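You operate a simulated robot arm through the tools that you are given. There is no shell and no other tool. Be economical: measure what you need, move in short steps, check, and stop when the job is done.

You run a simulated robot arm. Do the job below in one go: nothing can be reset, and whatever is moved stays where it is left.

Task
Empty the two blue tins on the sorter shelf: dark beans into the blue tub, others into the sample tray.
Fine: look into each tin; the tins go back in their places; nothing spilt.

It is judged by the outcome, as a careful person would: the job done as asked, and still so three seconds after it is handed in. It fails if anything else is knocked over, pushed out of place, dropped, spilled or broken.

Robot
A 7-joint arm with a two-finger parallel gripper, fixed in place. Base frame: the origin is at the foot of the arm, x ahead of it, y to its left, z up; the work surface is at about z = 0.8. Lengths are in m, angles in rad, forces in N, time in s.
With the tool pointing down near the work surface it reaches from about 0.24 to 0.68 m from the base axis. Its first joint turns from -1.152 to 1.152 rad. Payload 2.4 kg.
Tool frame: the origin (TCP) lies between the finger pads and is the grasp point; the fingertips stand 0.03 m ahead of it; z points along the fingers, y is the line along which they close. The gripper opens to 0.094 m. The fingers are 0.028 m wide and 0.01 m thick; the gripper's body (0.05 by 0.096 m) begins 0.055 m behind the TCP.
Orientation is that of the tool frame in the base frame, as [roll, pitch, yaw] about the fixed x, y, z axes, in that order (R = Rz(yaw) Ry(pitch) Rx(roll)). With the fingers straight down and closing along the base's y, the tool's x points along the base's -x, its y along +y and its z along -z.

Tools
- The arm moves only by the tool servo_tool. Its argument "moves" is a list of rows, each an object (a shift or turn left out is 0, a gripper value left out holds the last) with "rotation": the turn, a rotation vector about the tool's x, y, z in degrees, a list of three; "offset": the shift along the tool's x, y, z in m, a list of three; "grip": the opening in per cent of the stroke, from 0 (shut) to 100 (fully open). In form: [{"rotation": [ax, ay, az], "offset": [x, y, z], "grip": grip}, ...]. A call has 1 to 20 rows; each row is the pose to reach, as a shift and turn from the pose commanded when the call began, along the tool's axes at that moment. Rows are played at 5 a second. More than 0.05 m and 0.15 rad between two rows, or a gripper value outside its range, and nothing of the call is played. Where a pose cannot be reached the arm comes as near as it can. A force on the tool above 40 N (or 10 N above the force at the start of the call, whichever is more), or a blocked arm, ends the call early, and 0.2 s more pass. Each finger travels about 0.153 m/s and halts on what it meets, pressing with about 24 N; the grip force reading is that of the motor and also rises with nothing between the fingers. The clock runs only during rows and for 0.2 s after the last one: add rows that repeat a pose to give the fingers time. The reply holds the time, the measured pose of the TCP, the force on the tool along the base axes, the opening and the grip force, in the units named above and with some noise.
- Cameras (640 x 400 px; columns grow to the right, rows downward): "scene" is fixed at [0.0409, 0.4735, 1.4473]; the picture's right is [-0.72, -0.70, 0.00], its down [-0.38, 0.39, -0.84] and it looks along [0.58, -0.60, -0.54] (base axes); focal length 251 px, centre (320, 200). "wrist" rides on the gripper at [-0.037, 0, -0.058] in the tool frame; the picture's right is [0.00, -1.00, 0.00], its down [0.97, 0.00, -0.24] and it looks along [0.24, 0.00, 0.97] (tool axes); focal length 218 px, centre (320, 200).
- grab_frame(camera): a new picture of that camera. It takes no simulated time.
- measure_at(camera, pixels): for up to 12 pixels [column, row] of the newest picture of that camera ("zoom" is the newest enlarged one), the place [x, y, z] in the base frame of the surface seen there, good to about 0.003 m. It takes no simulated time.
- zoom(camera, box): a new picture of the part [left, top, right, bottom] of that camera's present view, enlarged. It takes no simulated time.
- job_done(): hands the job in; it is judged then, once.

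Keep the steps short. Do not move on a guess: measure, check each grasp and each placing, and mend mistakes. In all there are 80 turns and 38 pictures (those below and enlarged ones count). Leave the gripper open and the arm clear of the work at the hand-in unless told otherwise, and finish with a single line.

The tools are called after "Request:" as a command line: name --argument value ..., lists and objects as JSON in quotes. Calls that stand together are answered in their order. servo_tool: Moves the arm, as the interface text tells. Its arguments: {"type":"object","properties":{"moves":{"type":"array","items":{"type":"object","properties":{"rotation":{"type":"array","items":{"type":"number"}},"offset":{"type":"array","items":{"type":"number"}},"grip":{"type":"number"}}}}},"required":["moves"]} The other tools are called the same way: grab_frame (camera) takes a picture; measure_at (camera, pixels) gives the place of the surface under pixels of a picture; zoom (camera, box) takes an enlarged picture of a part of a camera's view; job_done () hands the job in.

At the start:

```text
t: 0.0
tool_pos: [0.3931, -0.1203, 1.3174]
ee_rot: [3.141, 0.001, 3.141]
contact_force: [0.1, -0.1, 0.8]
finger_gap: 0.094
grip_force: 0.0
```

scene: 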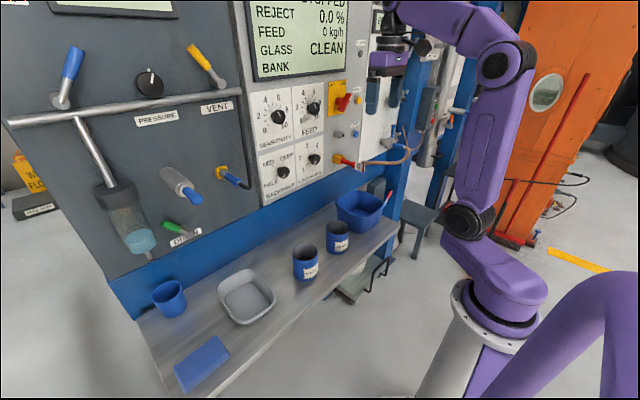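
wrist: 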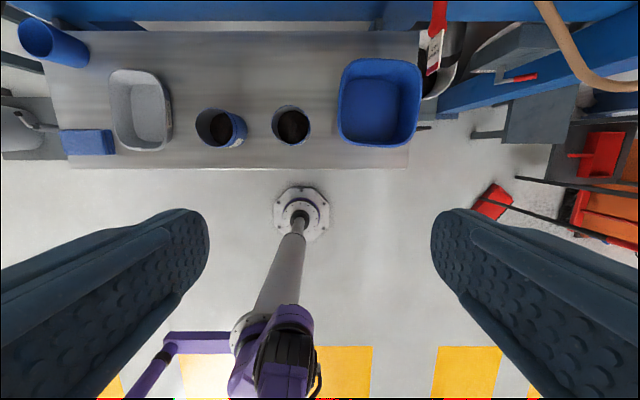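

I see two labelled dark-blue tins, a grey tray, a blue tub, and also a blue cup and a blue block. I'll enlarge the tins in both views.

Request:
zoom --camera "wrist" --box '[180, 50, 440, 180]'

Request:
zoom --camera "scene" --box '[270, 170, 410, 290]'

Request:
measure_at --camera "wrist" --pixels '[[292, 125], [213, 125], [292, 106], [276, 125], [309, 125], [292, 141], [380, 100], [342, 100], [421, 100], [380, 62], [140, 110], [250, 100]]'

Request:
measure_at --camera "scene" --pixels '[[305, 246], [337, 222], [360, 210], [362, 193], [247, 295], [232, 280], [275, 303], [220, 290], [170, 284], [203, 362], [337, 229], [305, 255]]'

```text
2.46 times, centred on (310, 115) of wrist
```

zoom: 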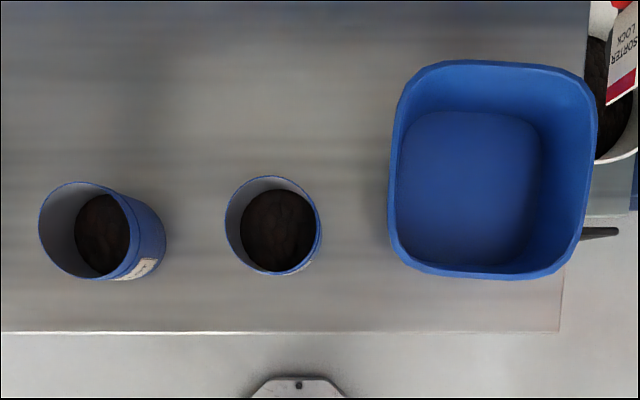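

```text
3.33 times, centred on (340, 230) of scene
```

zoom: 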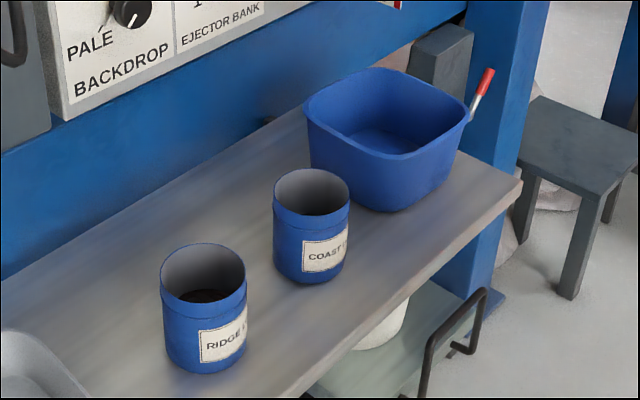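

```text
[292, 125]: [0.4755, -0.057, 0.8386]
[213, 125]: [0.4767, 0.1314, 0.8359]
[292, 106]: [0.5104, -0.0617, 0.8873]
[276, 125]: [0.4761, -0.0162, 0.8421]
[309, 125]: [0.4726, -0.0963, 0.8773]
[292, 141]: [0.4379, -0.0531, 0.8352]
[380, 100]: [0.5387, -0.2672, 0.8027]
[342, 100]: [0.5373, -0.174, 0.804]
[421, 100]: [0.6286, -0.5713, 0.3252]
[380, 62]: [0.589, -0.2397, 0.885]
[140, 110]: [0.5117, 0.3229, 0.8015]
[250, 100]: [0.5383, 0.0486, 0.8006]
```

```text
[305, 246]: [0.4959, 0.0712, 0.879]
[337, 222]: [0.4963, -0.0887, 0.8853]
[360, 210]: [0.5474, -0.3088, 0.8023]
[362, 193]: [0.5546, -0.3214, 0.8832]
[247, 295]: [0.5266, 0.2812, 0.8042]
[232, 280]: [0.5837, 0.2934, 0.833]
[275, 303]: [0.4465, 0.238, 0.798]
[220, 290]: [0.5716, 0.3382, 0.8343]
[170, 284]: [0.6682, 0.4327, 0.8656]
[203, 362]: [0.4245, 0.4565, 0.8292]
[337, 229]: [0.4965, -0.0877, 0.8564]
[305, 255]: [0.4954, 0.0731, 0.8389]
```

Labels read RIDGE (y≈0.10) and COAST (y≈-0.055). The beans look dark from here but light is poor in the tins; I'll lower the camera over the COAST tin first.

Request:
servo_tool --moves '[{"offset": [-0.01, 0.011, 0.04]}, {"offset": [-0.02, 0.022, 0.08]}, {"offset": [-0.03, 0.033, 0.12]}, {"offset": [-0.04, 0.044, 0.16]}, {"offset": [-0.045, 0.055, 0.2]}, {"offset": [-0.05, 0.065, 0.24]}, {"offset": [-0.05, 0.065, 0.24]}]'

Request:
grab_frame --camera "wrist"

```text
t: 1.6
tool_pos: [0.4441, -0.0543, 1.0776]
ee_rot: [-3.14, 0.001, 3.14]
contact_force: [-0.1, 0.0, -0.4]
finger_gap: 0.0939
grip_force: 0.0
```

```text
33 pictures are left
```

wrist: 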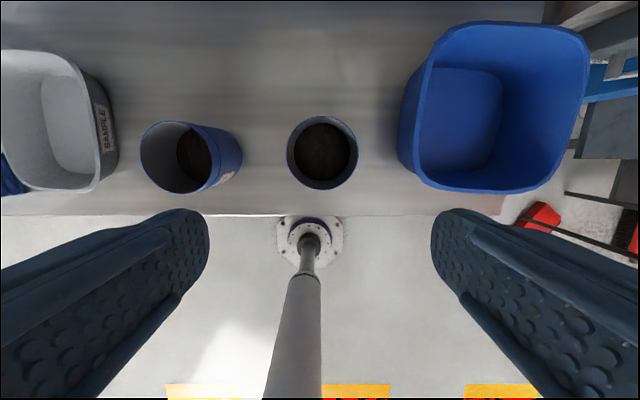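

The COAST tin sits at about (322,152). I'll enlarge its inside and measure its rim and contents.

Request:
zoom --camera "wrist" --box '[282, 128, 362, 178]'

Request:
measure_at --camera "wrist" --pixels '[[289, 153], [355, 153], [322, 119], [322, 186], [322, 152], [345, 152], [300, 152], [322, 135], [322, 170], [195, 155], [140, 157], [500, 100]]'

```text
8.00 times, centred on (322, 153) of wrist
```

zoom: 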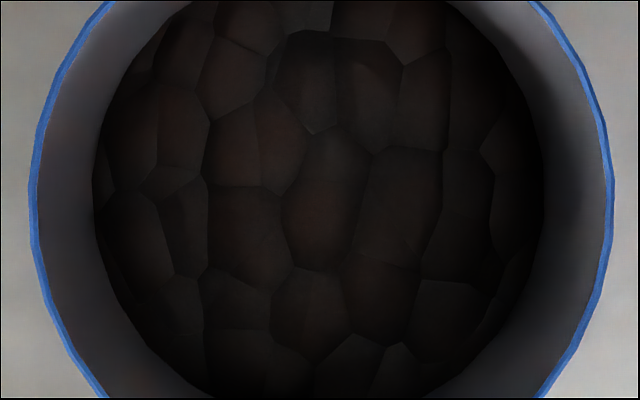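

```text
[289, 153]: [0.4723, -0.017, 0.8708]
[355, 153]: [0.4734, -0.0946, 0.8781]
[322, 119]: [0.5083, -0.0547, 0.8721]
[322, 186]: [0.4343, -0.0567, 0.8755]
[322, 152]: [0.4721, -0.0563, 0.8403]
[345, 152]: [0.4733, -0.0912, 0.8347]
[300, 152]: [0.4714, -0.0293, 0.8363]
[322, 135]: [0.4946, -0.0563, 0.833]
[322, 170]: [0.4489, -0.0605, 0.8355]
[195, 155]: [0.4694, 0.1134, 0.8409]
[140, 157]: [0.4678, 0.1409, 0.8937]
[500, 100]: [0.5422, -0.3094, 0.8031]
```

COAST holds dark beans; the tin is about 0.078 across, centred near (0.472,-0.056). Next: over the RIDGE tin.

Request:
servo_tool --moves '[{"offset": [0, 0.04, 0]}, {"offset": [0, 0.08, 0]}, {"offset": [0, 0.12, 0]}, {"offset": [0, 0.16, 0]}, {"offset": [0, 0.16, 0]}]'

Request:
grab_frame --camera "wrist"

Request:
zoom --camera "wrist" --box '[282, 128, 362, 178]'

Request:
measure_at --camera "wrist" --pixels '[[290, 153], [354, 153], [322, 119], [322, 186], [322, 152], [340, 152], [305, 152], [240, 60], [500, 140], [180, 100]]'

```text
t: 2.8
tool_pos: [0.4412, 0.1051, 1.0792]
ee_rot: [3.14, 0.002, 3.141]
contact_force: [-0.2, 0.1, 0.8]
finger_gap: 0.0939
grip_force: 0.1
```

```text
31 pictures are left
```

wrist: 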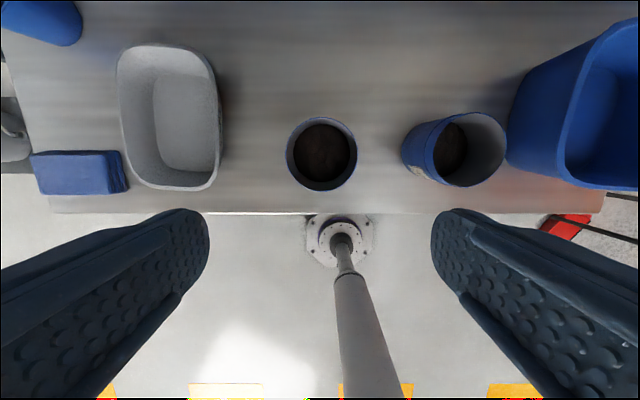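

```text
8.00 times, centred on (322, 153) of wrist
```

zoom: 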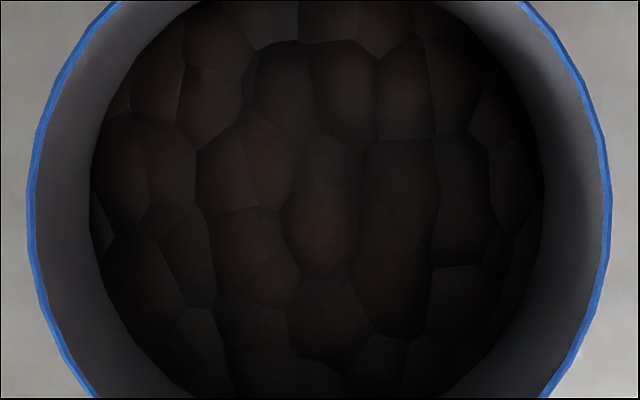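

```text
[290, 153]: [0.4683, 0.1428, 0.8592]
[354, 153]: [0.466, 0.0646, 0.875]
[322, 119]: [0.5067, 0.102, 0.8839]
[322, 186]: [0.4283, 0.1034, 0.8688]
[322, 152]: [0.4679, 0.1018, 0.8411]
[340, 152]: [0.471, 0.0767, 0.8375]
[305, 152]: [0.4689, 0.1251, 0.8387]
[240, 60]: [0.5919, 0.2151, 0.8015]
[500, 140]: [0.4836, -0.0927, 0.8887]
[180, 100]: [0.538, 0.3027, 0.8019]
```

Both look dark from above, but the hand shades them. I'll compare from the fixed camera with no shading over COAST, and re-look at RIDGE.

Request:
zoom --camera "scene" --box '[290, 215, 354, 255]'

Request:
zoom --camera "wrist" --box '[400, 110, 510, 190]'

```text
10.00 times, centred on (322, 235) of scene
```

zoom: 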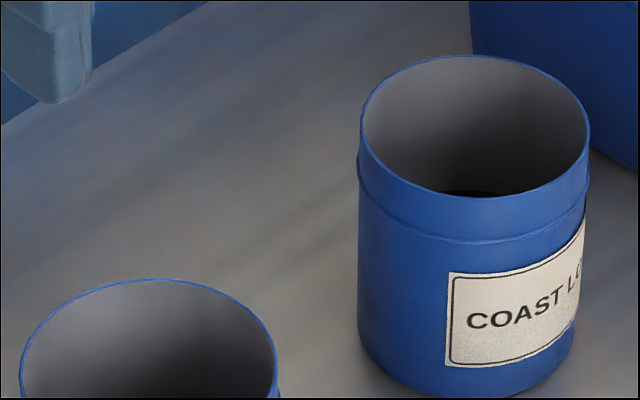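

```text
5.00 times, centred on (455, 150) of wrist
```

zoom: 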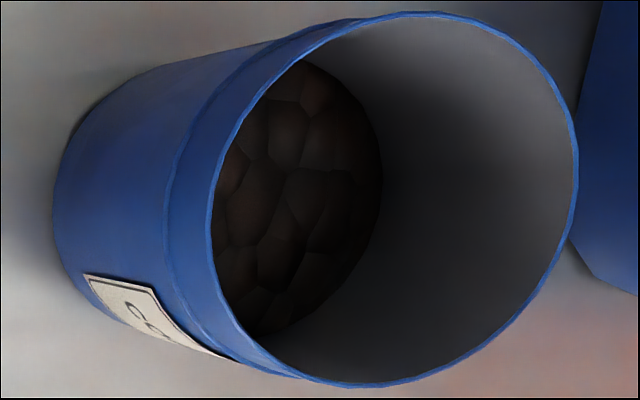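

Both tins hold dark brown beans as far as can be seen (near-identical colour), so both are bound for the tub; I'll check the colour again while pouring. A side grasp lets me pour by rolling the wrist, so I now draw back to x≈0.36, move to y≈-0.056 and pitch the tool level.

Request:
servo_tool --moves '[{"offset": [0.01, -0.016, 0], "rotation": [0, -8, 0]}, {"offset": [0.02, -0.032, 0], "rotation": [0, -16, 0]}, {"offset": [0.03, -0.048, 0], "rotation": [0, -24, 0]}, {"offset": [0.04, -0.064, 0], "rotation": [0, -32, 0]}, {"offset": [0.05, -0.08, 0], "rotation": [0, -40, 0]}, {"offset": [0.06, -0.096, 0], "rotation": [0, -48, 0]}, {"offset": [0.07, -0.112, 0], "rotation": [0, -56, 0]}, {"offset": [0.08, -0.128, 0], "rotation": [0, -64, 0]}, {"offset": [0.08, -0.144, 0], "rotation": [0, -72, 0]}, {"offset": [0.08, -0.161, 0], "rotation": [0, -80, 0]}, {"offset": [0.08, -0.161, 0], "rotation": [0, -85, 0]}, {"offset": [0.08, -0.161, 0], "rotation": [0, -90, 0]}, {"offset": [0.08, -0.161, 0], "rotation": [0, -90, 0]}]'

Request:
grab_frame --camera "scene"

```text
t: 5.6
tool_pos: [0.4252, 0.0119, 1.1225]
ee_rot: [-1.431, 1.571, -1.434]
contact_force: [-0.8, 0.1, 0.5]
finger_gap: 0.094
grip_force: 0.0
out of reach, approached as far as the arm can: row 5, 7, 8, 9, 10, 11, 12, 13
```

```text
27 pictures are left
```

scene: 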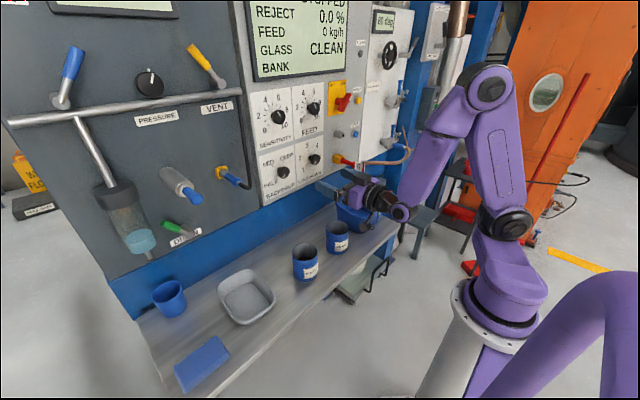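

The tool is level now but held off at x 0.425: a level hand can't come so near the arm. I'll move forward 5 cm to see where the commanded pose stands.

Request:
servo_tool --moves '[{"offset": [0, 0, 0.04]}, {"offset": [0, 0, 0.08]}, {"offset": [0, 0, 0.11]}, {"offset": [0, 0, 0.11]}]'

```text
t: 6.6
tool_pos: [0.5352, 0.0122, 1.1231]
ee_rot: [0.661, 1.569, 0.659]
contact_force: [0.2, -0.2, 0.6]
finger_gap: 0.0939
grip_force: 0.1
```

The commanded pose follows the reached one. Now to above the COAST tin, about (0.472,-0.056,1.00), level, to test the reach.

Request:
servo_tool --moves '[{"offset": [0.03, -0.017, -0.016]}, {"offset": [0.06, -0.034, -0.032]}, {"offset": [0.09, -0.051, -0.048]}, {"offset": [0.123, -0.068, -0.063]}, {"offset": [0.123, -0.068, -0.063]}]'

```text
t: 7.8
tool_pos: [0.5205, -0.02, 1.0624]
ee_rot: [-1.804, 1.51, -1.825]
contact_force: [0.2, 0.4, 0.0]
finger_gap: 0.0941
grip_force: 0.0
out of reach, approached as far as the arm can: row 1, 2, 3, 4, 5
```

A level hand cannot reach the tin. I'll tilt the tool 40° down, which should allow it.

Request:
servo_tool --moves '[{"rotation": [0, 8, 1]}, {"rotation": [0, 16, 2]}, {"rotation": [0, 24, 3]}, {"rotation": [0, 32, 3]}, {"rotation": [0, 40, 3]}, {"rotation": [0, 40, 3]}]'

```text
t: 9.2
tool_pos: [0.5229, -0.0156, 1.0604]
ee_rot: [-3.126, 0.856, 3.113]
contact_force: [0.0, 0.5, 0.7]
finger_gap: 0.0939
grip_force: 0.0
```

Tilted 41° down and reachable. Now move to above COAST, around (0.466,-0.056,0.96).

Request:
servo_tool --moves '[{"offset": [0.02, -0.01, 0]}, {"offset": [0.04, -0.02, -0.002]}, {"offset": [0.06, -0.03, -0.004]}, {"offset": [0.077, -0.04, -0.009], "rotation": [0, 0, 0]}, {"offset": [0.077, -0.04, -0.009]}, {"offset": [0.077, -0.04, -0.009]}]'

Request:
grab_frame --camera "wrist"

```text
t: 10.6
tool_pos: [0.4636, -0.0562, 1.0068]
ee_rot: [-3.125, 0.858, 3.114]
contact_force: [0.9, 0.2, 0.1]
finger_gap: 0.0939
grip_force: 0.1
```

```text
26 pictures are left
```

wrist: 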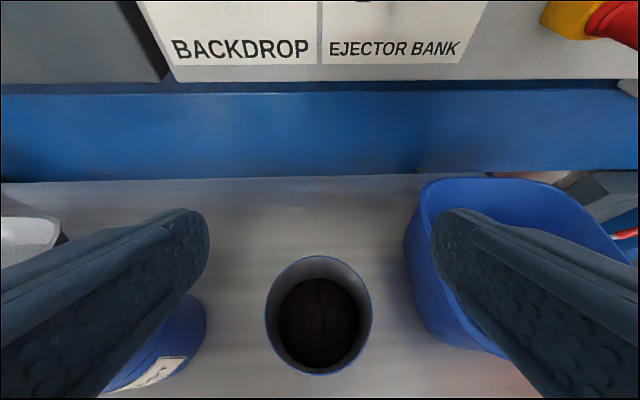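

The tin is centred between the fingers (column 318). Going down straight in two stages, first to z≈0.905.

Request:
servo_tool --moves '[{"offset": [0.025, 0, 0.022]}, {"offset": [0.05, 0.0005, 0.0445]}, {"offset": [0.076, 0.001, 0.068]}, {"offset": [0.076, 0.001, 0.068]}, {"offset": [0.076, 0.001, 0.068]}]'

Request:
grab_frame --camera "wrist"

```text
t: 11.8
tool_pos: [0.4823, -0.0445, 0.9214]
ee_rot: [-3.092, 0.852, 3.133]
contact_force: [0.3, 0.3, 0.4]
finger_gap: 0.0941
grip_force: 0.0
out of reach, approached as far as the arm can: row 2, 3, 4, 5
```

```text
25 pictures are left
```

wrist: 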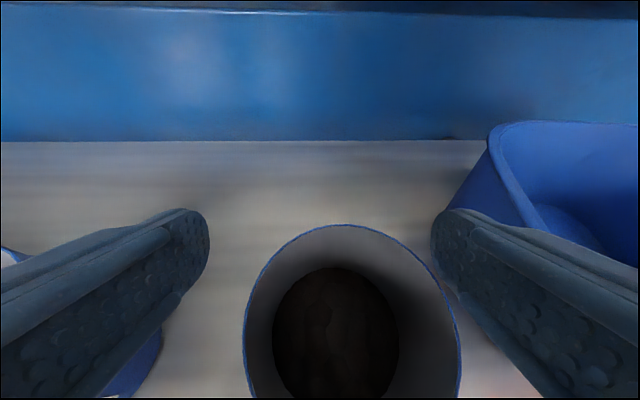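

Out of reach again at this tilt (stopped at z 0.921, off to y -0.045); I'll back straight up and steepen the tool to about 60° down while trimming the small sideways lean.

Request:
servo_tool --moves '[{"offset": [-0.03, 0, -0.026]}, {"offset": [-0.06, 0, -0.052]}, {"offset": [-0.09, 0, -0.078]}, {"offset": [-0.09, 0, -0.078], "rotation": [-1.5, 7, 0]}, {"offset": [-0.09, 0, -0.078], "rotation": [-3, 14, 0]}, {"offset": [-0.09, 0, -0.078], "rotation": [-3.2, 19, 0]}, {"offset": [-0.09, 0, -0.078], "rotation": [-3.2, 19, 0]}]'

```text
t: 13.4
tool_pos: [0.4866, 0.0283, 1.0403]
ee_rot: [3.104, 0.526, -2.958]
contact_force: [0.6, -5.6, -0.3]
finger_gap: 0.0937
grip_force: 0.1
out of reach, approached as far as the arm can: row 5, 6
```

Position drifted to y +0.028 and there's a −5.6 N side force reading; I'll check with the scene picture.

Request:
grab_frame --camera "scene"

Request:
servo_tool --moves '[{"offset": [0, 0, -0.01]}]'

```text
24 pictures are left
```

scene: 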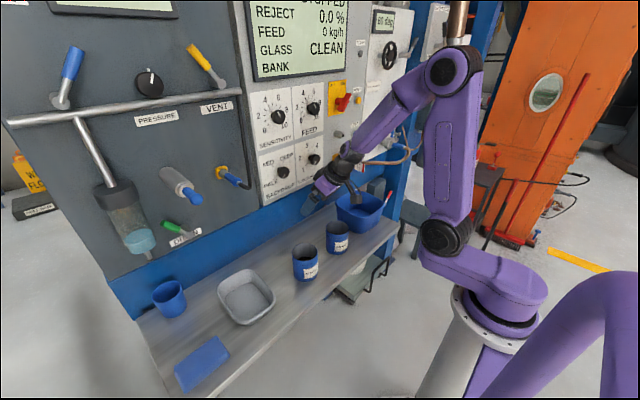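

```text
t: 13.8
tool_pos: [0.4756, -0.0443, 1.0487]
ee_rot: [3.104, 0.527, 3.117]
contact_force: [0.5, -0.7, 0.7]
finger_gap: 0.094
grip_force: 0.1
```

Settled: that was the arm settling its elbow; tins are untouched and tool is at 60° down. Before grasping, I'll rehearse the pour empty: first move over the tub at about (0.52,-0.27,1.05).

Request:
servo_tool --moves '[{"offset": [-0.008, -0.045, 0.0045]}, {"offset": [-0.016, -0.09, 0.009]}, {"offset": [-0.024, -0.135, 0.0135]}, {"offset": [-0.032, -0.18, 0.018]}, {"offset": [-0.039, -0.226, 0.0225]}, {"offset": [-0.039, -0.226, 0.0225]}]'

Request:
servo_tool --moves '[{"rotation": [0, 0, 8]}, {"rotation": [0, 0, 16]}, {"rotation": [0, 0, 24]}, {"rotation": [0, 0, 32]}, {"rotation": [0, 0, 40]}, {"rotation": [0, 0, 48]}, {"rotation": [0, 0, 56]}, {"rotation": [0, 0, 64]}, {"rotation": [0, 0, 72]}, {"rotation": [0, 0, 80]}, {"rotation": [0, 0, 88]}, {"rotation": [0, 0, 96]}, {"rotation": [0, 0, 104]}, {"rotation": [0, 0, 112]}, {"rotation": [0, 0, 120]}, {"rotation": [0, 0, 120]}]'

```text
t: 15.0
tool_pos: [0.5163, -0.2365, 1.0388]
ee_rot: [3.078, 0.514, 3.133]
contact_force: [-7.9, 21.7, 10.6]
finger_gap: 0.0817
grip_force: 0.0
stopped in row 5: the force on the tool passed its limit (the readings are from after the stop); the commanded pose is now the measured one
```

```text
t: 18.4
tool_pos: [0.422, -0.1856, 0.9734]
ee_rot: [2.708, -0.296, 1.108]
contact_force: [0.6, 1.2, -0.3]
finger_gap: 0.0939
grip_force: 0.0
out of reach, approached as far as the arm can: row 9, 10, 11, 12, 13, 14, 15, 16
```

The fingers met something near (0.52,-0.24,1.04), and the second move then shifted the arm. I need to see what was touched and if anything moved.

Request:
grab_frame --camera "scene"

Request:
grab_frame --camera "wrist"

```text
23 pictures are left
```

scene: 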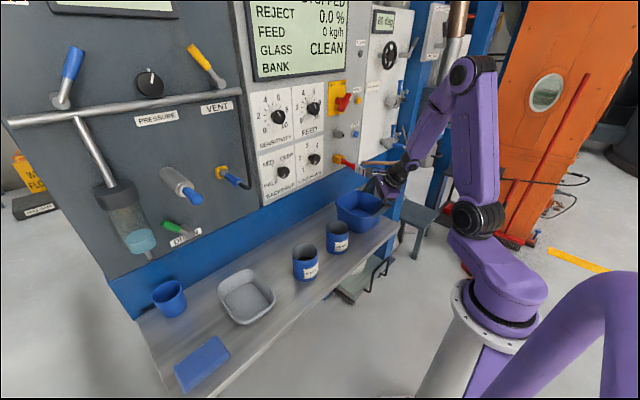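

```text
22 pictures are left
```

wrist: 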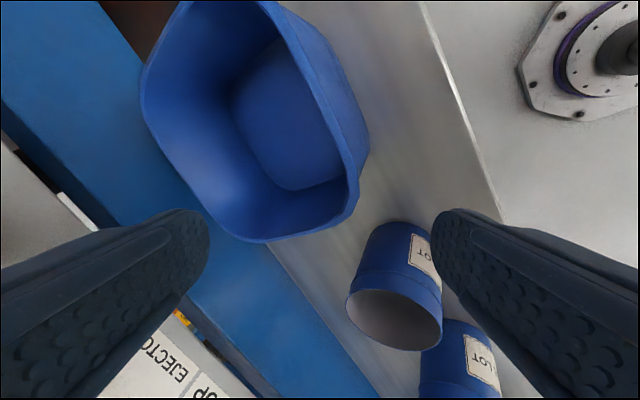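

I'll enlarge the fixed view near the tub to see the pipe/red handle above it, and measure it.

Request:
zoom --camera "scene" --box '[320, 120, 448, 240]'

Request:
measure_at --camera "scene" --pixels '[[340, 158], [350, 163], [360, 164], [370, 164], [385, 163], [397, 162], [375, 166], [338, 206], [385, 210], [362, 230], [388, 196], [365, 192]]'

```text
3.33 times, centred on (384, 180) of scene
```

zoom: 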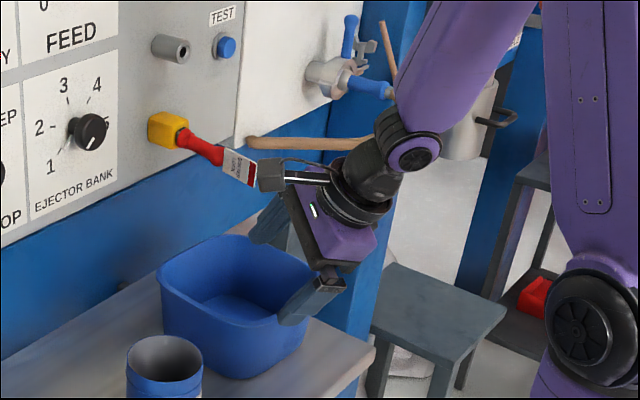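

```text
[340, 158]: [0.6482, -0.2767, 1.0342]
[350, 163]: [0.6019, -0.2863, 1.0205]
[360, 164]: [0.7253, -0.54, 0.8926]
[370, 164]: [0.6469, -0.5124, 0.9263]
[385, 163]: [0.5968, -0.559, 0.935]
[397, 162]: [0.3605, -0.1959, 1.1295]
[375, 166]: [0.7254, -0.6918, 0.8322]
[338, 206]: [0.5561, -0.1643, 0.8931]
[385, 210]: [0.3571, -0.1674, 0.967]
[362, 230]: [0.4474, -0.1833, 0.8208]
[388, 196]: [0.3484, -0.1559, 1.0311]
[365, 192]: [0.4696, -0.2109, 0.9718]
```

The obstacle is the sorter's red-handled lock switch and tag sticking out above the tub (x≥0.57, y≈-0.28, z≈1.02); it looks unmoved, and tins and tub too. I'll keep x<0.55 under it. Now undo the roll, moving back toward (0.475,-0.10,1.06).

Request:
servo_tool --moves '[{"offset": [0.01, 0.003, -0.004], "rotation": [0, 0, -8]}, {"offset": [0.02, 0.006, -0.008], "rotation": [0, 0, -16]}, {"offset": [0.03, 0.009, -0.012], "rotation": [0, 0, -24]}, {"offset": [0.04, 0.012, -0.017], "rotation": [0, 0, -32]}, {"offset": [0.05, 0.015, -0.022], "rotation": [0, 0, -40]}, {"offset": [0.06, 0.018, -0.026], "rotation": [0, 0, -48]}, {"offset": [0.07, 0.021, -0.03], "rotation": [0, 0, -56]}, {"offset": [0.08, 0.024, -0.035], "rotation": [0, 0, -64]}, {"offset": [0.09, 0.027, -0.04], "rotation": [0, 0, -72]}, {"offset": [0.1, 0.03, -0.045], "rotation": [0, 0, -80]}, {"offset": [0.116, 0.033, -0.0495], "rotation": [0, 0, -88]}, {"offset": [0.116, 0.033, -0.0495], "rotation": [0, 0, -96]}, {"offset": [0.116, 0.033, -0.0495], "rotation": [0, 0, -104]}, {"offset": [0.116, 0.033, -0.0495], "rotation": [0, 0, -112]}, {"offset": [0.116, 0.033, -0.0495], "rotation": [0, 0, -120]}, {"offset": [0.116, 0.033, -0.0495], "rotation": [0, 0, -120]}]'

```text
t: 21.8
tool_pos: [0.4755, -0.102, 1.0622]
ee_rot: [3.085, 0.517, 3.125]
contact_force: [-0.7, -0.1, -0.1]
finger_gap: 0.0939
grip_force: 0.1
```

Back clean. Now test rolling the other way here in free air, −152°.

Request:
servo_tool --moves '[{"rotation": [0, 0, -8]}, {"rotation": [0, 0, -16]}, {"rotation": [0, 0, -24]}, {"rotation": [0, 0, -32]}, {"rotation": [0, 0, -40]}, {"rotation": [0, 0, -48]}, {"rotation": [0, 0, -56]}, {"rotation": [0, 0, -64]}, {"rotation": [0, 0, -72]}, {"rotation": [0, 0, -80]}, {"rotation": [0, 0, -88]}, {"rotation": [0, 0, -96]}, {"rotation": [0, 0, -104]}, {"rotation": [0, 0, -112]}, {"rotation": [0, 0, -120]}, {"rotation": [0, 0, -128]}, {"rotation": [0, 0, -136]}, {"rotation": [0, 0, -144]}, {"rotation": [0, 0, -152]}, {"rotation": [0, 0, -152]}]'

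```text
t: 26.0
tool_pos: [0.4759, -0.103, 1.0626]
ee_rot: [-2.835, -0.426, -0.555]
contact_force: [0.4, 0.5, 1.3]
finger_gap: 0.094
grip_force: 0.0
```

Negative roll works all the way with no drift. Unroll, then I'll test a side-on heading (tool pointing toward the tub, flatter tilt) that gives a better pouring angle.

Request:
servo_tool --moves '[{"rotation": [0, 0, 8]}, {"rotation": [0, 0, 16]}, {"rotation": [0, 0, 24]}, {"rotation": [0, 0, 32]}, {"rotation": [0, 0, 40]}, {"rotation": [0, 0, 48]}, {"rotation": [0, 0, 56]}, {"rotation": [0, 0, 64]}, {"rotation": [0, 0, 72]}, {"rotation": [0, 0, 80]}, {"rotation": [0, 0, 88]}, {"rotation": [0, 0, 96]}, {"rotation": [0, 0, 104]}, {"rotation": [0, 0, 112]}, {"rotation": [0, 0, 120]}, {"rotation": [0, 0, 128]}, {"rotation": [0, 0, 136]}, {"rotation": [0, 0, 144]}, {"rotation": [0, 0, 152]}, {"rotation": [0, 0, 152]}]'

```text
t: 30.2
tool_pos: [0.4767, -0.1013, 1.0631]
ee_rot: [3.082, 0.517, 3.123]
contact_force: [0.4, 0.3, 1.4]
finger_gap: 0.0939
grip_force: 0.1
```

Now turn the heading 60° toward −y (about the vertical).

Request:
servo_tool --moves '[{"rotation": [3.7, -0.4, 6.5]}, {"rotation": [7.4, -0.8, 13.0]}, {"rotation": [11.1, -1.2, 19.5]}, {"rotation": [14.8, -1.55, 26.0]}, {"rotation": [18.5, -1.95, 32.5]}, {"rotation": [22.2, -2.3, 39.0]}, {"rotation": [25.9, -2.7, 45.6]}, {"rotation": [29.6, -3.1, 52.1]}, {"rotation": [29.6, -3.1, 52.1]}]'

```text
t: 32.2
tool_pos: [0.4877, -0.2252, 1.1341]
ee_rot: [-2.63, 0.949, 2.731]
contact_force: [0.5, 5.0, -1.1]
finger_gap: 0.0938
grip_force: 0.1
out of reach, approached as far as the arm can: row 4, 5, 6, 7, 8
```

That heading hits a joint limit, so I'll keep the straight-ahead heading. First let the arm settle and read the true pose.

Request:
servo_tool --moves '[{"offset": [0, 0, 0]}, {"offset": [0, 0, 0]}]'

```text
t: 32.8
tool_pos: [0.4743, -0.1019, 1.0631]
ee_rot: [3.084, 0.516, 2.079]
contact_force: [0.7, 0.1, -0.1]
finger_gap: 0.094
grip_force: 0.1
```

After settling, the pose is reached exactly (heading now toward the tub, yaw 2.08). Now flatten the tilt by 25° to about 35° down.

Request:
servo_tool --moves '[{"rotation": [0, -6, 0]}, {"rotation": [0, -12, 0]}, {"rotation": [0, -18, 0]}, {"rotation": [0, -25, 0]}, {"rotation": [0, -25, 0]}, {"rotation": [0, -25, 0]}, {"rotation": [0, -25, 0]}]'

```text
t: 34.4
tool_pos: [0.4751, -0.1028, 1.0628]
ee_rot: [3.054, 0.952, 2.034]
contact_force: [-0.2, -0.8, -0.3]
finger_gap: 0.0943
grip_force: 0.1
```

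Reached. Now test the pour roll from this attitude (−150°) in free air.

Request:
servo_tool --moves '[{"rotation": [0, 0, -8]}, {"rotation": [0, 0, -16]}, {"rotation": [0, 0, -24]}, {"rotation": [0, 0, -32]}, {"rotation": [0, 0, -40]}, {"rotation": [0, 0, -48]}, {"rotation": [0, 0, -56]}, {"rotation": [0, 0, -64]}, {"rotation": [0, 0, -72]}, {"rotation": [0, 0, -80]}, {"rotation": [0, 0, -88]}, {"rotation": [0, 0, -96]}, {"rotation": [0, 0, -104]}, {"rotation": [0, 0, -112]}, {"rotation": [0, 0, -120]}, {"rotation": [0, 0, -128]}, {"rotation": [0, 0, -136]}, {"rotation": [0, 0, -144]}, {"rotation": [0, 0, -152]}, {"rotation": [0, 0, -152]}]'

```text
t: 38.6
tool_pos: [0.4752, -0.1037, 1.0625]
ee_rot: [-2.505, -0.768, -1.815]
contact_force: [0.0, -0.6, 0.4]
finger_gap: 0.0939
grip_force: 0.0
```

Works cleanly. Unroll (+148.4°, which also trims the sideways lean).

Request:
servo_tool --moves '[{"rotation": [0, 0, 8]}, {"rotation": [0, 0, 16]}, {"rotation": [0, 0, 24]}, {"rotation": [0, 0, 32]}, {"rotation": [0, 0, 40]}, {"rotation": [0, 0, 48]}, {"rotation": [0, 0, 56]}, {"rotation": [0, 0, 64]}, {"rotation": [0, 0, 72]}, {"rotation": [0, 0, 80]}, {"rotation": [0, 0, 88]}, {"rotation": [0, 0, 96]}, {"rotation": [0, 0, 104]}, {"rotation": [0, 0, 112]}, {"rotation": [0, 0, 120]}, {"rotation": [0, 0, 128]}, {"rotation": [0, 0, 136]}, {"rotation": [0, 0, 144]}, {"rotation": [0, 0, 148.4]}, {"rotation": [0, 0, 148.4]}]'

Request:
measure_at --camera "scene" --pixels '[[342, 158], [349, 164], [354, 168], [357, 171], [362, 173]]'

```text
t: 42.8
tool_pos: [0.4754, -0.1014, 1.0612]
ee_rot: [3.14, 0.958, 2.141]
contact_force: [1.0, 1.1, -0.8]
finger_gap: 0.094
grip_force: 0.1
```

```text
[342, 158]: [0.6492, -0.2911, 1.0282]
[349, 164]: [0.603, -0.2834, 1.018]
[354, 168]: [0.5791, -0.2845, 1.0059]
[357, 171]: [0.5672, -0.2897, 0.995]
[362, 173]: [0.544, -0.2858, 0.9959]
```

The lock's tag end is at about (0.544,-0.286,0.99). I'll rehearse the pour place at TCP (0.465,-0.245,0.97), level, heading toward the tub, ~5 cm clear of the tag.

Request:
servo_tool --moves '[{"offset": [0.001, -0.017, 0.03], "rotation": [0, -7, 0]}, {"offset": [0.003, -0.034, 0.06], "rotation": [0, -14, 0]}, {"offset": [0.004, -0.052, 0.09], "rotation": [0, -21, 0]}, {"offset": [0.006, -0.069, 0.118], "rotation": [0, -28, 0]}, {"offset": [0.007, -0.086, 0.147], "rotation": [0, -35, 0]}, {"offset": [0.007, -0.086, 0.147], "rotation": [0, -35, 0]}, {"offset": [0.007, -0.086, 0.147], "rotation": [0, -35, 0]}]'

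Request:
grab_frame --camera "wrist"

```text
t: 44.4
tool_pos: [0.4905, -0.2399, 0.9831]
ee_rot: [-2.551, 1.566, 2.731]
contact_force: [1.1, 0.8, -0.3]
finger_gap: 0.0939
grip_force: 0.1
out of reach, approached as far as the arm can: row 5, 6, 7
```

```text
20 pictures are left
```

wrist: 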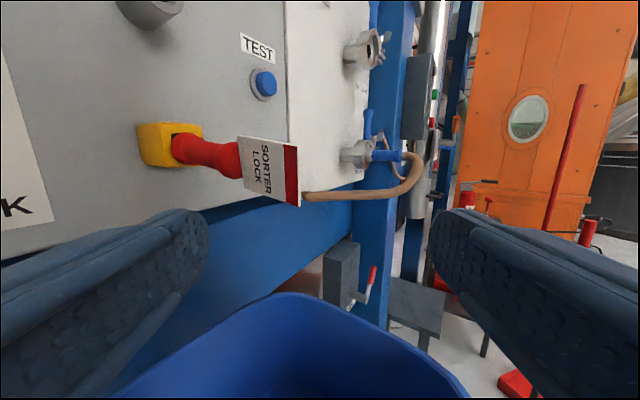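

Just at the reach limit for fully level; a 10° droop will do. I'll measure the tag and the tub rim from here.

Request:
measure_at --camera "wrist" --pixels '[[240, 140], [295, 148], [298, 203], [240, 190], [292, 294], [200, 345], [360, 318], [450, 375], [140, 395], [300, 392]]'

Request:
servo_tool --moves '[{"offset": [0, 0, -0.01], "rotation": [0, 5, 0]}, {"offset": [0, 0, -0.018], "rotation": [0, 10, 0]}, {"offset": [0, 0, -0.018], "rotation": [0, 10, 0]}]'

```text
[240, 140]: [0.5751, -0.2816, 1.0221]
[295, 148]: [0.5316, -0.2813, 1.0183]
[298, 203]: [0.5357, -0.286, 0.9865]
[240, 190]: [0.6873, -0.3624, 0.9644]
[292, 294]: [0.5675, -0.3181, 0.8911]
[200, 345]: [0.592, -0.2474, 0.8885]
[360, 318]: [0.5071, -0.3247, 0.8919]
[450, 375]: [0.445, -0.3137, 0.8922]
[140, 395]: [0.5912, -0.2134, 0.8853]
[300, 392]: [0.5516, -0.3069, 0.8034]
```

```text
t: 45.2
tool_pos: [0.4793, -0.2258, 0.9831]
ee_rot: [-3.139, 1.391, 2.143]
contact_force: [-0.7, 0.4, -0.6]
finger_gap: 0.094
grip_force: 0.0
```

Tub spans x 0.44–0.595, y −0.16…−0.325, rim z 0.89; tag corner (0.535,-0.286,0.987). Shift to (0.468,-0.25,0.968) and rehearse the roll there.

Request:
servo_tool --moves '[{"offset": [0.0122, -0.0222, 0.0167]}, {"offset": [0.0122, -0.0222, 0.0167], "rotation": [0, 0, -8.5]}, {"offset": [0.0122, -0.0222, 0.0167], "rotation": [0, 0, -17]}, {"offset": [0.0122, -0.0222, 0.0167], "rotation": [0, 0, -25.5]}, {"offset": [0.0122, -0.0222, 0.0167], "rotation": [0, 0, -34]}, {"offset": [0.0122, -0.0222, 0.0167], "rotation": [0, 0, -42.5]}, {"offset": [0.0122, -0.0222, 0.0167], "rotation": [0, 0, -51]}, {"offset": [0.0122, -0.0222, 0.0167], "rotation": [0, 0, -59.5]}, {"offset": [0.0122, -0.0222, 0.0167], "rotation": [0, 0, -68]}, {"offset": [0.0122, -0.0222, 0.0167], "rotation": [0, 0, -76.5]}, {"offset": [0.0122, -0.0222, 0.0167], "rotation": [0, 0, -85]}, {"offset": [0.0122, -0.0222, 0.0167], "rotation": [0, 0, -93.5]}, {"offset": [0.0122, -0.0222, 0.0167], "rotation": [0, 0, -102]}, {"offset": [0.0122, -0.0222, 0.0167], "rotation": [0, 0, -110.5]}, {"offset": [0.0122, -0.0222, 0.0167], "rotation": [0, 0, -119]}, {"offset": [0.0122, -0.0222, 0.0167], "rotation": [0, 0, -127.5]}, {"offset": [0.0122, -0.0222, 0.0167], "rotation": [0, 0, -136]}, {"offset": [0.0122, -0.0222, 0.0167], "rotation": [0, 0, -144.5]}, {"offset": [0.0122, -0.0222, 0.0167], "rotation": [0, 0, -153]}, {"offset": [0.0122, -0.0222, 0.0167], "rotation": [0, 0, -160]}]'

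Request:
grab_frame --camera "scene"

```text
t: 49.4
tool_pos: [0.4706, -0.2485, 0.9702]
ee_rot: [-2.061, -1.185, -2.113]
contact_force: [-0.5, 0.6, 0.1]
finger_gap: 0.0942
grip_force: 0.0
out of reach, approached as far as the arm can: row 1
```

```text
19 pictures are left
```

scene: 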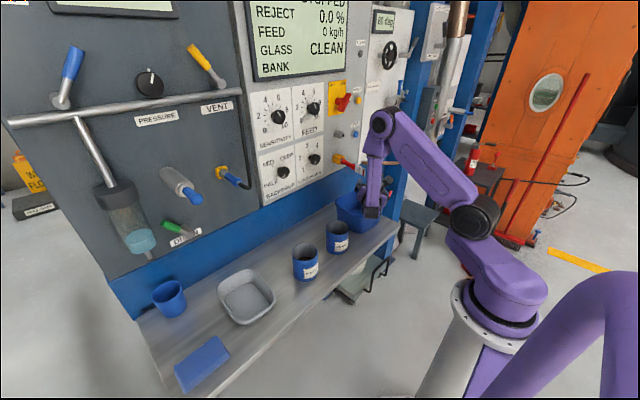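

The roll worked with no drift. Unroll.

Request:
servo_tool --moves '[{"rotation": [0, 0, 8.5]}, {"rotation": [0, 0, 17]}, {"rotation": [0, 0, 25.5]}, {"rotation": [0, 0, 34]}, {"rotation": [0, 0, 42.5]}, {"rotation": [0, 0, 51]}, {"rotation": [0, 0, 59.5]}, {"rotation": [0, 0, 68]}, {"rotation": [0, 0, 76.5]}, {"rotation": [0, 0, 85]}, {"rotation": [0, 0, 93.5]}, {"rotation": [0, 0, 102]}, {"rotation": [0, 0, 110.5]}, {"rotation": [0, 0, 119]}, {"rotation": [0, 0, 127.5]}, {"rotation": [0, 0, 136]}, {"rotation": [0, 0, 144.5]}, {"rotation": [0, 0, 153]}, {"rotation": [0, 0, 160]}, {"rotation": [0, 0, 160]}]'

```text
t: 53.6
tool_pos: [0.5046, -0.2534, 0.971]
ee_rot: [3.105, 1.386, 2.104]
contact_force: [0.1, 0.2, -0.5]
finger_gap: 0.0941
grip_force: 0.1
out of reach, approached as far as the arm can: row 19, 20
```

A small drift at roll 0 there (reach edge), harmless. Now back over the COAST tin at (0.464,-0.052,1.03), tilting to 35° down.

Request:
servo_tool --moves '[{"offset": [-0.005, 0.013, -0.04], "rotation": [0, 5, 0]}, {"offset": [-0.009, 0.027, -0.08], "rotation": [0, 10, 0]}, {"offset": [-0.014, 0.04, -0.12], "rotation": [0, 15, 0]}, {"offset": [-0.019, 0.053, -0.16], "rotation": [0, 20, 0]}, {"offset": [-0.0234, 0.067, -0.199], "rotation": [0, 25, 0]}, {"offset": [-0.0234, 0.067, -0.199], "rotation": [0, 25, 0]}, {"offset": [-0.0234, 0.067, -0.199], "rotation": [0, 25, 0]}]'

```text
t: 55.2
tool_pos: [0.4221, -0.0487, 1.0276]
ee_rot: [-3.141, 0.955, 2.143]
contact_force: [-0.3, 0.0, -0.1]
finger_gap: 0.0941
grip_force: 0.0
```

Orientation is right; x is 0.422. Move to (0.470,-0.053,0.94) above the tin and look.

Request:
servo_tool --moves '[{"offset": [0.0, 0.0382, 0.025]}, {"offset": [0.025, 0.0382, 0.05]}, {"offset": [0.0548, 0.0382, 0.0748]}, {"offset": [0.0548, 0.0382, 0.0748]}, {"offset": [0.0548, 0.0382, 0.0748]}]'

Request:
grab_frame --camera "wrist"

```text
t: 56.4
tool_pos: [0.4733, -0.055, 0.9408]
ee_rot: [-3.141, 0.955, 2.142]
contact_force: [0.3, 0.4, 0.5]
finger_gap: 0.094
grip_force: 0.0
```

```text
18 pictures are left
```

wrist: 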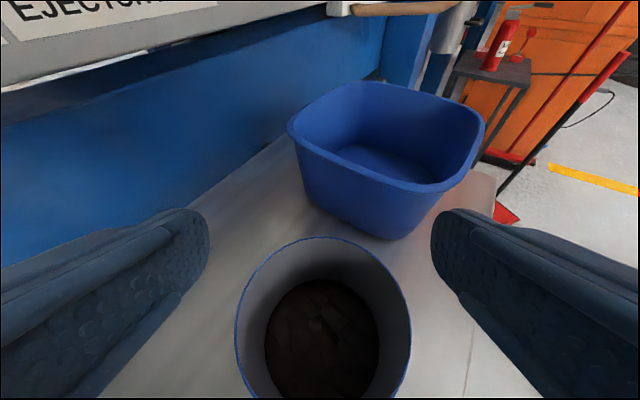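

Centred (rim 236–411, mid 323). Descend 8 cm straight to z≈0.858.

Request:
servo_tool --moves '[{"offset": [0.0175, -0.0004, 0.0113]}, {"offset": [0.035, -0.0007, 0.0227]}, {"offset": [0.0523, -0.001, 0.034]}, {"offset": [0.0697, -0.0014, 0.0453]}, {"offset": [0.0697, -0.0014, 0.0453]}, {"offset": [0.0697, -0.0014, 0.0453]}]'

Request:
grab_frame --camera "scene"

```text
t: 57.8
tool_pos: [0.4673, -0.0528, 0.8577]
ee_rot: [3.141, 0.957, 2.142]
contact_force: [-0.5, -0.1, 0.8]
finger_gap: 0.0941
grip_force: 0.1
```

```text
17 pictures are left
```

scene: 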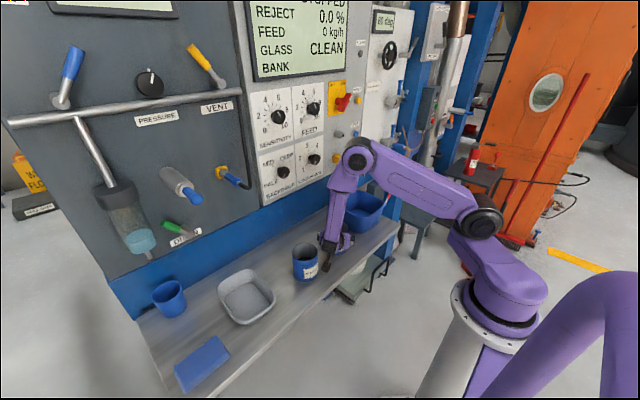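

In place at z 0.858, no contact. Close the fingers on the tin.

Request:
servo_tool --moves '[{"grip": 85}, {"grip": 80}, {"grip": 70}, {"grip": 70}, {"grip": 70}]'

```text
t: 59.0
tool_pos: [0.4675, -0.0535, 0.8566]
ee_rot: [3.141, 0.958, 2.142]
contact_force: [0.6, 0.7, 2.2]
finger_gap: 0.08
grip_force: 23.9
```

Held (gap 0.080, 23.9 N). Lift 3 cm then to 12 cm, and check.

Request:
servo_tool --moves '[{"offset": [-0.012, 0, -0.0087]}, {"offset": [-0.025, 0, -0.0173]}, {"offset": [-0.049, 0, -0.0347]}, {"offset": [-0.073, 0, -0.052]}, {"offset": [-0.098, 0, -0.0694]}, {"offset": [-0.098, 0, -0.0694]}, {"offset": [-0.098, 0, -0.0694]}]'

Request:
grab_frame --camera "wrist"

```text
t: 60.6
tool_pos: [0.4673, -0.0526, 0.9772]
ee_rot: [-3.139, 0.955, 2.141]
contact_force: [0.9, 0.7, -1.1]
finger_gap: 0.0804
grip_force: 23.2
```

```text
16 pictures are left
```

wrist: 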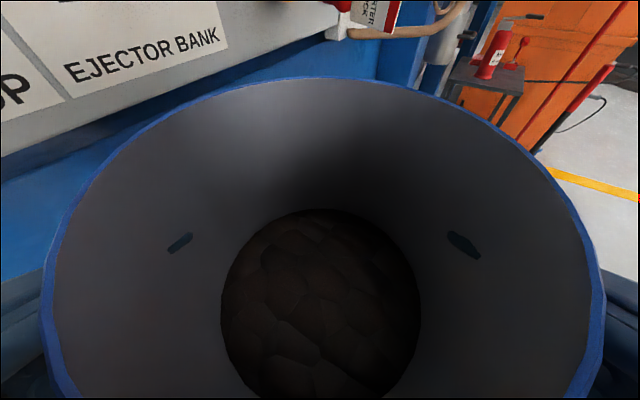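

COAST holds clearly dark brown beans and the grasp is firm. Carry it upright to (0.468,-0.245,0.995) over the tub.

Request:
servo_tool --moves '[{"offset": [-0.022, -0.02, 0.024]}, {"offset": [-0.044, -0.04, 0.048]}, {"offset": [-0.066, -0.06, 0.072]}, {"offset": [-0.087, -0.08, 0.096]}, {"offset": [-0.107, -0.101, 0.121]}, {"offset": [-0.107, -0.101, 0.121]}, {"offset": [-0.107, -0.101, 0.121]}]'

```text
t: 62.2
tool_pos: [0.4713, -0.2424, 0.9938]
ee_rot: [-3.142, 0.954, 2.142]
contact_force: [0.0, 0.0, -1.9]
finger_gap: 0.0804
grip_force: 24.0
```

Steady. Roll 40° (tin tilts ~31°, no pour yet) with a 1 cm shift toward −y.

Request:
servo_tool --moves '[{"offset": [-0.0058, -0.0065, 0.0082], "rotation": [0, 0, -8]}, {"offset": [-0.0058, -0.0065, 0.0082], "rotation": [0, 0, -16]}, {"offset": [-0.0058, -0.0065, 0.0082], "rotation": [0, 0, -24]}, {"offset": [-0.0058, -0.0065, 0.0082], "rotation": [0, 0, -32]}, {"offset": [-0.0058, -0.0065, 0.0082], "rotation": [0, 0, -40]}, {"offset": [-0.0058, -0.0065, 0.0082], "rotation": [0, 0, -40]}]'

```text
t: 63.6
tool_pos: [0.4701, -0.2546, 0.9943]
ee_rot: [-2.401, 0.675, 3.11]
contact_force: [0.2, 0.1, -1.3]
finger_gap: 0.0802
grip_force: 24.2
```

Good. Now raise the tool 25° toward level (tin to ~44° tilt, still no pour).

Request:
servo_tool --moves '[{"rotation": [4, -4.8, 0]}, {"rotation": [8, -9.6, 0]}, {"rotation": [12, -14.4, 0]}, {"rotation": [16.1, -19.2, 0]}, {"rotation": [16.1, -19.2, 0]}]'

```text
t: 64.8
tool_pos: [0.4697, -0.2548, 0.995]
ee_rot: [-1.84, 0.856, -2.777]
contact_force: [-0.1, 0.1, -0.6]
finger_gap: 0.0805
grip_force: 23.8
```

Holding well. Lower 18 mm and roll slowly to pour (5° a row).

Request:
servo_tool --moves '[{"offset": [0.0136, 0.0114, 0.003]}, {"offset": [0.0136, 0.0114, 0.003], "rotation": [0, 0, -5]}, {"offset": [0.0136, 0.0114, 0.003], "rotation": [0, 0, -10]}, {"offset": [0.0136, 0.0114, 0.003], "rotation": [0, 0, -15]}, {"offset": [0.0136, 0.0114, 0.003], "rotation": [0, 0, -20]}, {"offset": [0.0136, 0.0114, 0.003], "rotation": [0, 0, -25]}, {"offset": [0.0136, 0.0114, 0.003], "rotation": [0, 0, -30]}, {"offset": [0.0136, 0.0114, 0.003], "rotation": [0, 0, -35]}, {"offset": [0.0136, 0.0114, 0.003], "rotation": [0, 0, -40]}, {"offset": [0.0136, 0.0114, 0.003], "rotation": [0, 0, -45]}, {"offset": [0.0136, 0.0114, 0.003], "rotation": [0, 0, -50]}, {"offset": [0.0136, 0.0114, 0.003], "rotation": [0, 0, -55]}, {"offset": [0.0136, 0.0114, 0.003], "rotation": [0, 0, -60]}, {"offset": [0.0136, 0.0114, 0.003], "rotation": [0, 0, -65]}, {"offset": [0.0136, 0.0114, 0.003], "rotation": [0, 0, -65]}]'

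Request:
grab_frame --camera "scene"

```text
t: 68.0
tool_pos: [0.4694, -0.2552, 0.9765]
ee_rot: [-1.755, -0.257, -2.522]
contact_force: [-0.4, 0.0, -0.6]
finger_gap: 0.0803
grip_force: 24.0
```

```text
15 pictures are left
```

scene: 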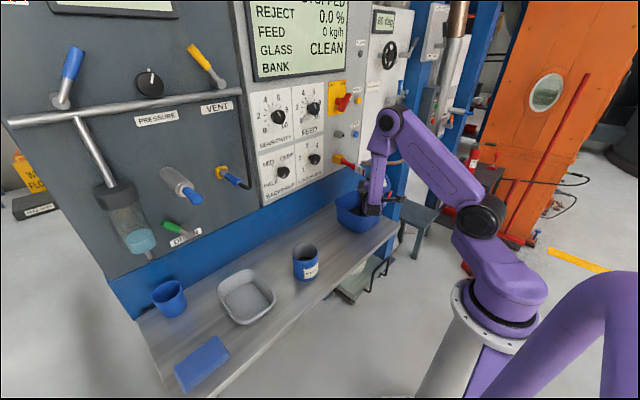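

Rolled to −105° (tin ~96°). Continue slowly to −165° and hold for the beans to fall.

Request:
servo_tool --moves '[{"rotation": [0, 0, -5]}, {"rotation": [0, 0, -10]}, {"rotation": [0, 0, -15]}, {"rotation": [0, 0, -20]}, {"rotation": [0, 0, -25]}, {"rotation": [0, 0, -30]}, {"rotation": [0, 0, -35]}, {"rotation": [0, 0, -40]}, {"rotation": [0, 0, -45]}, {"rotation": [0, 0, -50]}, {"rotation": [0, 0, -55]}, {"rotation": [0, 0, -60]}, {"rotation": [0, 0, -60]}, {"rotation": [0, 0, -60]}, {"rotation": [0, 0, -60]}, {"rotation": [0, 0, -60]}]'

Request:
zoom --camera "scene" --box '[320, 140, 420, 240]'

```text
t: 71.4
tool_pos: [0.4701, -0.2557, 0.9767]
ee_rot: [-2.177, -1.255, -1.987]
contact_force: [0.8, 0.5, -1.3]
finger_gap: 0.0802
grip_force: 24.0
```

```text
4.00 times, centred on (370, 190) of scene
```

zoom: 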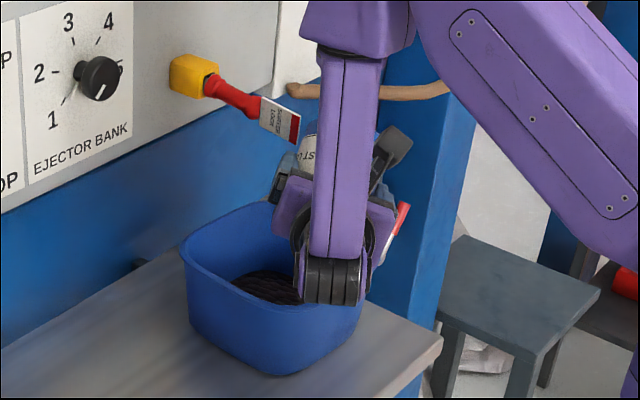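

Dark beans lie in the tub, none seen outside. A small wiggle to loosen leftovers, then roll back 125°.

Request:
servo_tool --moves '[{"rotation": [0, 0, -4]}, {"rotation": [0, 0, 3]}, {"rotation": [0, 0, -4]}, {"rotation": [0, 0, 4]}, {"rotation": [0, 0, 12]}, {"rotation": [0, 0, 20]}, {"rotation": [0, 0, 28]}, {"rotation": [0, 0, 36]}, {"rotation": [0, 0, 44]}, {"rotation": [0, 0, 52]}, {"rotation": [0, 0, 60]}, {"rotation": [0, 0, 68]}, {"rotation": [0, 0, 76]}, {"rotation": [0, 0, 84]}, {"rotation": [0, 0, 92]}, {"rotation": [0, 0, 100]}, {"rotation": [0, 0, 108]}, {"rotation": [0, 0, 116]}, {"rotation": [0, 0, 125]}]'

```text
refused: row 19 steps farther than a row can; nothing moved
```

Last step was a touch too big; same again with even steps.

Request:
servo_tool --moves '[{"rotation": [0, 0, -4]}, {"rotation": [0, 0, 3]}, {"rotation": [0, 0, -4]}, {"rotation": [0, 0, 4]}, {"rotation": [0, 0, 12]}, {"rotation": [0, 0, 20]}, {"rotation": [0, 0, 28]}, {"rotation": [0, 0, 36]}, {"rotation": [0, 0, 44]}, {"rotation": [0, 0, 52]}, {"rotation": [0, 0, 60]}, {"rotation": [0, 0, 68]}, {"rotation": [0, 0, 76]}, {"rotation": [0, 0, 84]}, {"rotation": [0, 0, 92]}, {"rotation": [0, 0, 100]}, {"rotation": [0, 0, 108]}, {"rotation": [0, 0, 116.5]}, {"rotation": [0, 0, 125]}, {"rotation": [0, 0, 125]}]'

Request:
servo_tool --moves '[{"rotation": [-4, 4.8, 0]}, {"rotation": [-8, 9.6, 0]}, {"rotation": [-12, 14.4, 0]}, {"rotation": [-16.1, 19.2, 0]}, {"rotation": [-16.1, 19.2, 0]}]'

Request:
servo_tool --moves '[{"rotation": [0, 0, 8]}, {"rotation": [0, 0, 16]}, {"rotation": [0, 0, 24]}, {"rotation": [0, 0, 32]}, {"rotation": [0, 0, 40]}, {"rotation": [0, 0, 40]}]'

Request:
grab_frame --camera "wrist"

```text
t: 75.6
tool_pos: [0.4681, -0.2543, 0.9769]
ee_rot: [-1.846, 0.857, -2.778]
contact_force: [-0.2, 0.4, -0.7]
finger_gap: 0.0804
grip_force: 24.0
```

```text
t: 76.8
tool_pos: [0.4677, -0.2558, 0.9764]
ee_rot: [-2.406, 0.675, 3.108]
contact_force: [0.3, 0.5, -0.5]
finger_gap: 0.08
grip_force: 24.2
```

```text
t: 78.2
tool_pos: [0.4691, -0.2543, 0.9772]
ee_rot: [3.137, 0.954, 2.139]
contact_force: [-0.1, 0.7, -1.4]
finger_gap: 0.0799
grip_force: 24.0
```

```text
13 pictures are left
```

wrist: 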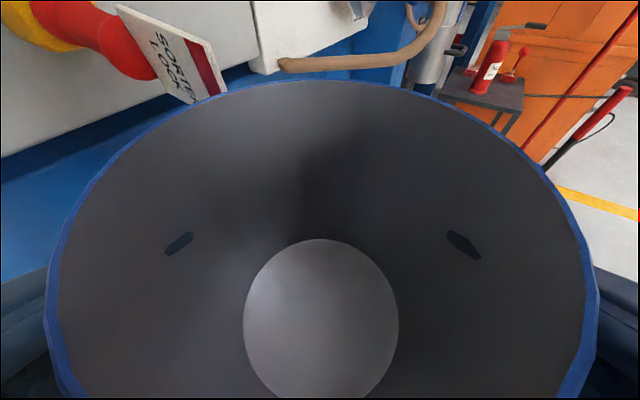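

COAST tin is empty and upright. Carry it back above its place, (0.4675,-0.0535,0.987).

Request:
servo_tool --moves '[{"offset": [0.008, 0.021, -0.034]}, {"offset": [0.028, 0.043, -0.062]}, {"offset": [0.048, 0.064, -0.09]}, {"offset": [0.069, 0.086, -0.118]}, {"offset": [0.0897, 0.1073, -0.1445]}, {"offset": [0.0897, 0.1073, -0.1445]}, {"offset": [0.0897, 0.1073, -0.1445]}]'

```text
t: 79.8
tool_pos: [0.467, -0.0536, 0.9861]
ee_rot: [-3.141, 0.955, 2.141]
contact_force: [-0.4, 0.7, -0.6]
finger_gap: 0.0801
grip_force: 23.9
```

Exactly above its place. Lower 12.8 cm.

Request:
servo_tool --moves '[{"offset": [0.024, 0, 0.017]}, {"offset": [0.048, 0, 0.034]}, {"offset": [0.07, 0, 0.0495]}, {"offset": [0.088, 0, 0.0623]}, {"offset": [0.098, 0, 0.0694]}, {"offset": [0.1045, 0, 0.074]}, {"offset": [0.1045, 0, 0.074]}, {"offset": [0.1045, 0, 0.074]}]'

```text
t: 81.6
tool_pos: [0.4687, -0.0545, 0.8587]
ee_rot: [3.141, 0.957, 2.142]
contact_force: [-0.2, -0.4, -1.1]
finger_gap: 0.08
grip_force: 24.0
```

Nearly down (z 0.8587, grasp was at 0.857). Lower 1.5 mm and feel the force.

Request:
servo_tool --moves '[{"offset": [0.0012, 0, 0.0009]}, {"offset": [0.0012, 0, 0.0009]}]'

```text
t: 82.2
tool_pos: [0.4672, -0.0547, 0.8576]
ee_rot: [3.141, 0.956, 2.139]
contact_force: [-2.5, 0.1, 7.2]
finger_gap: 0.08
grip_force: 23.8
```

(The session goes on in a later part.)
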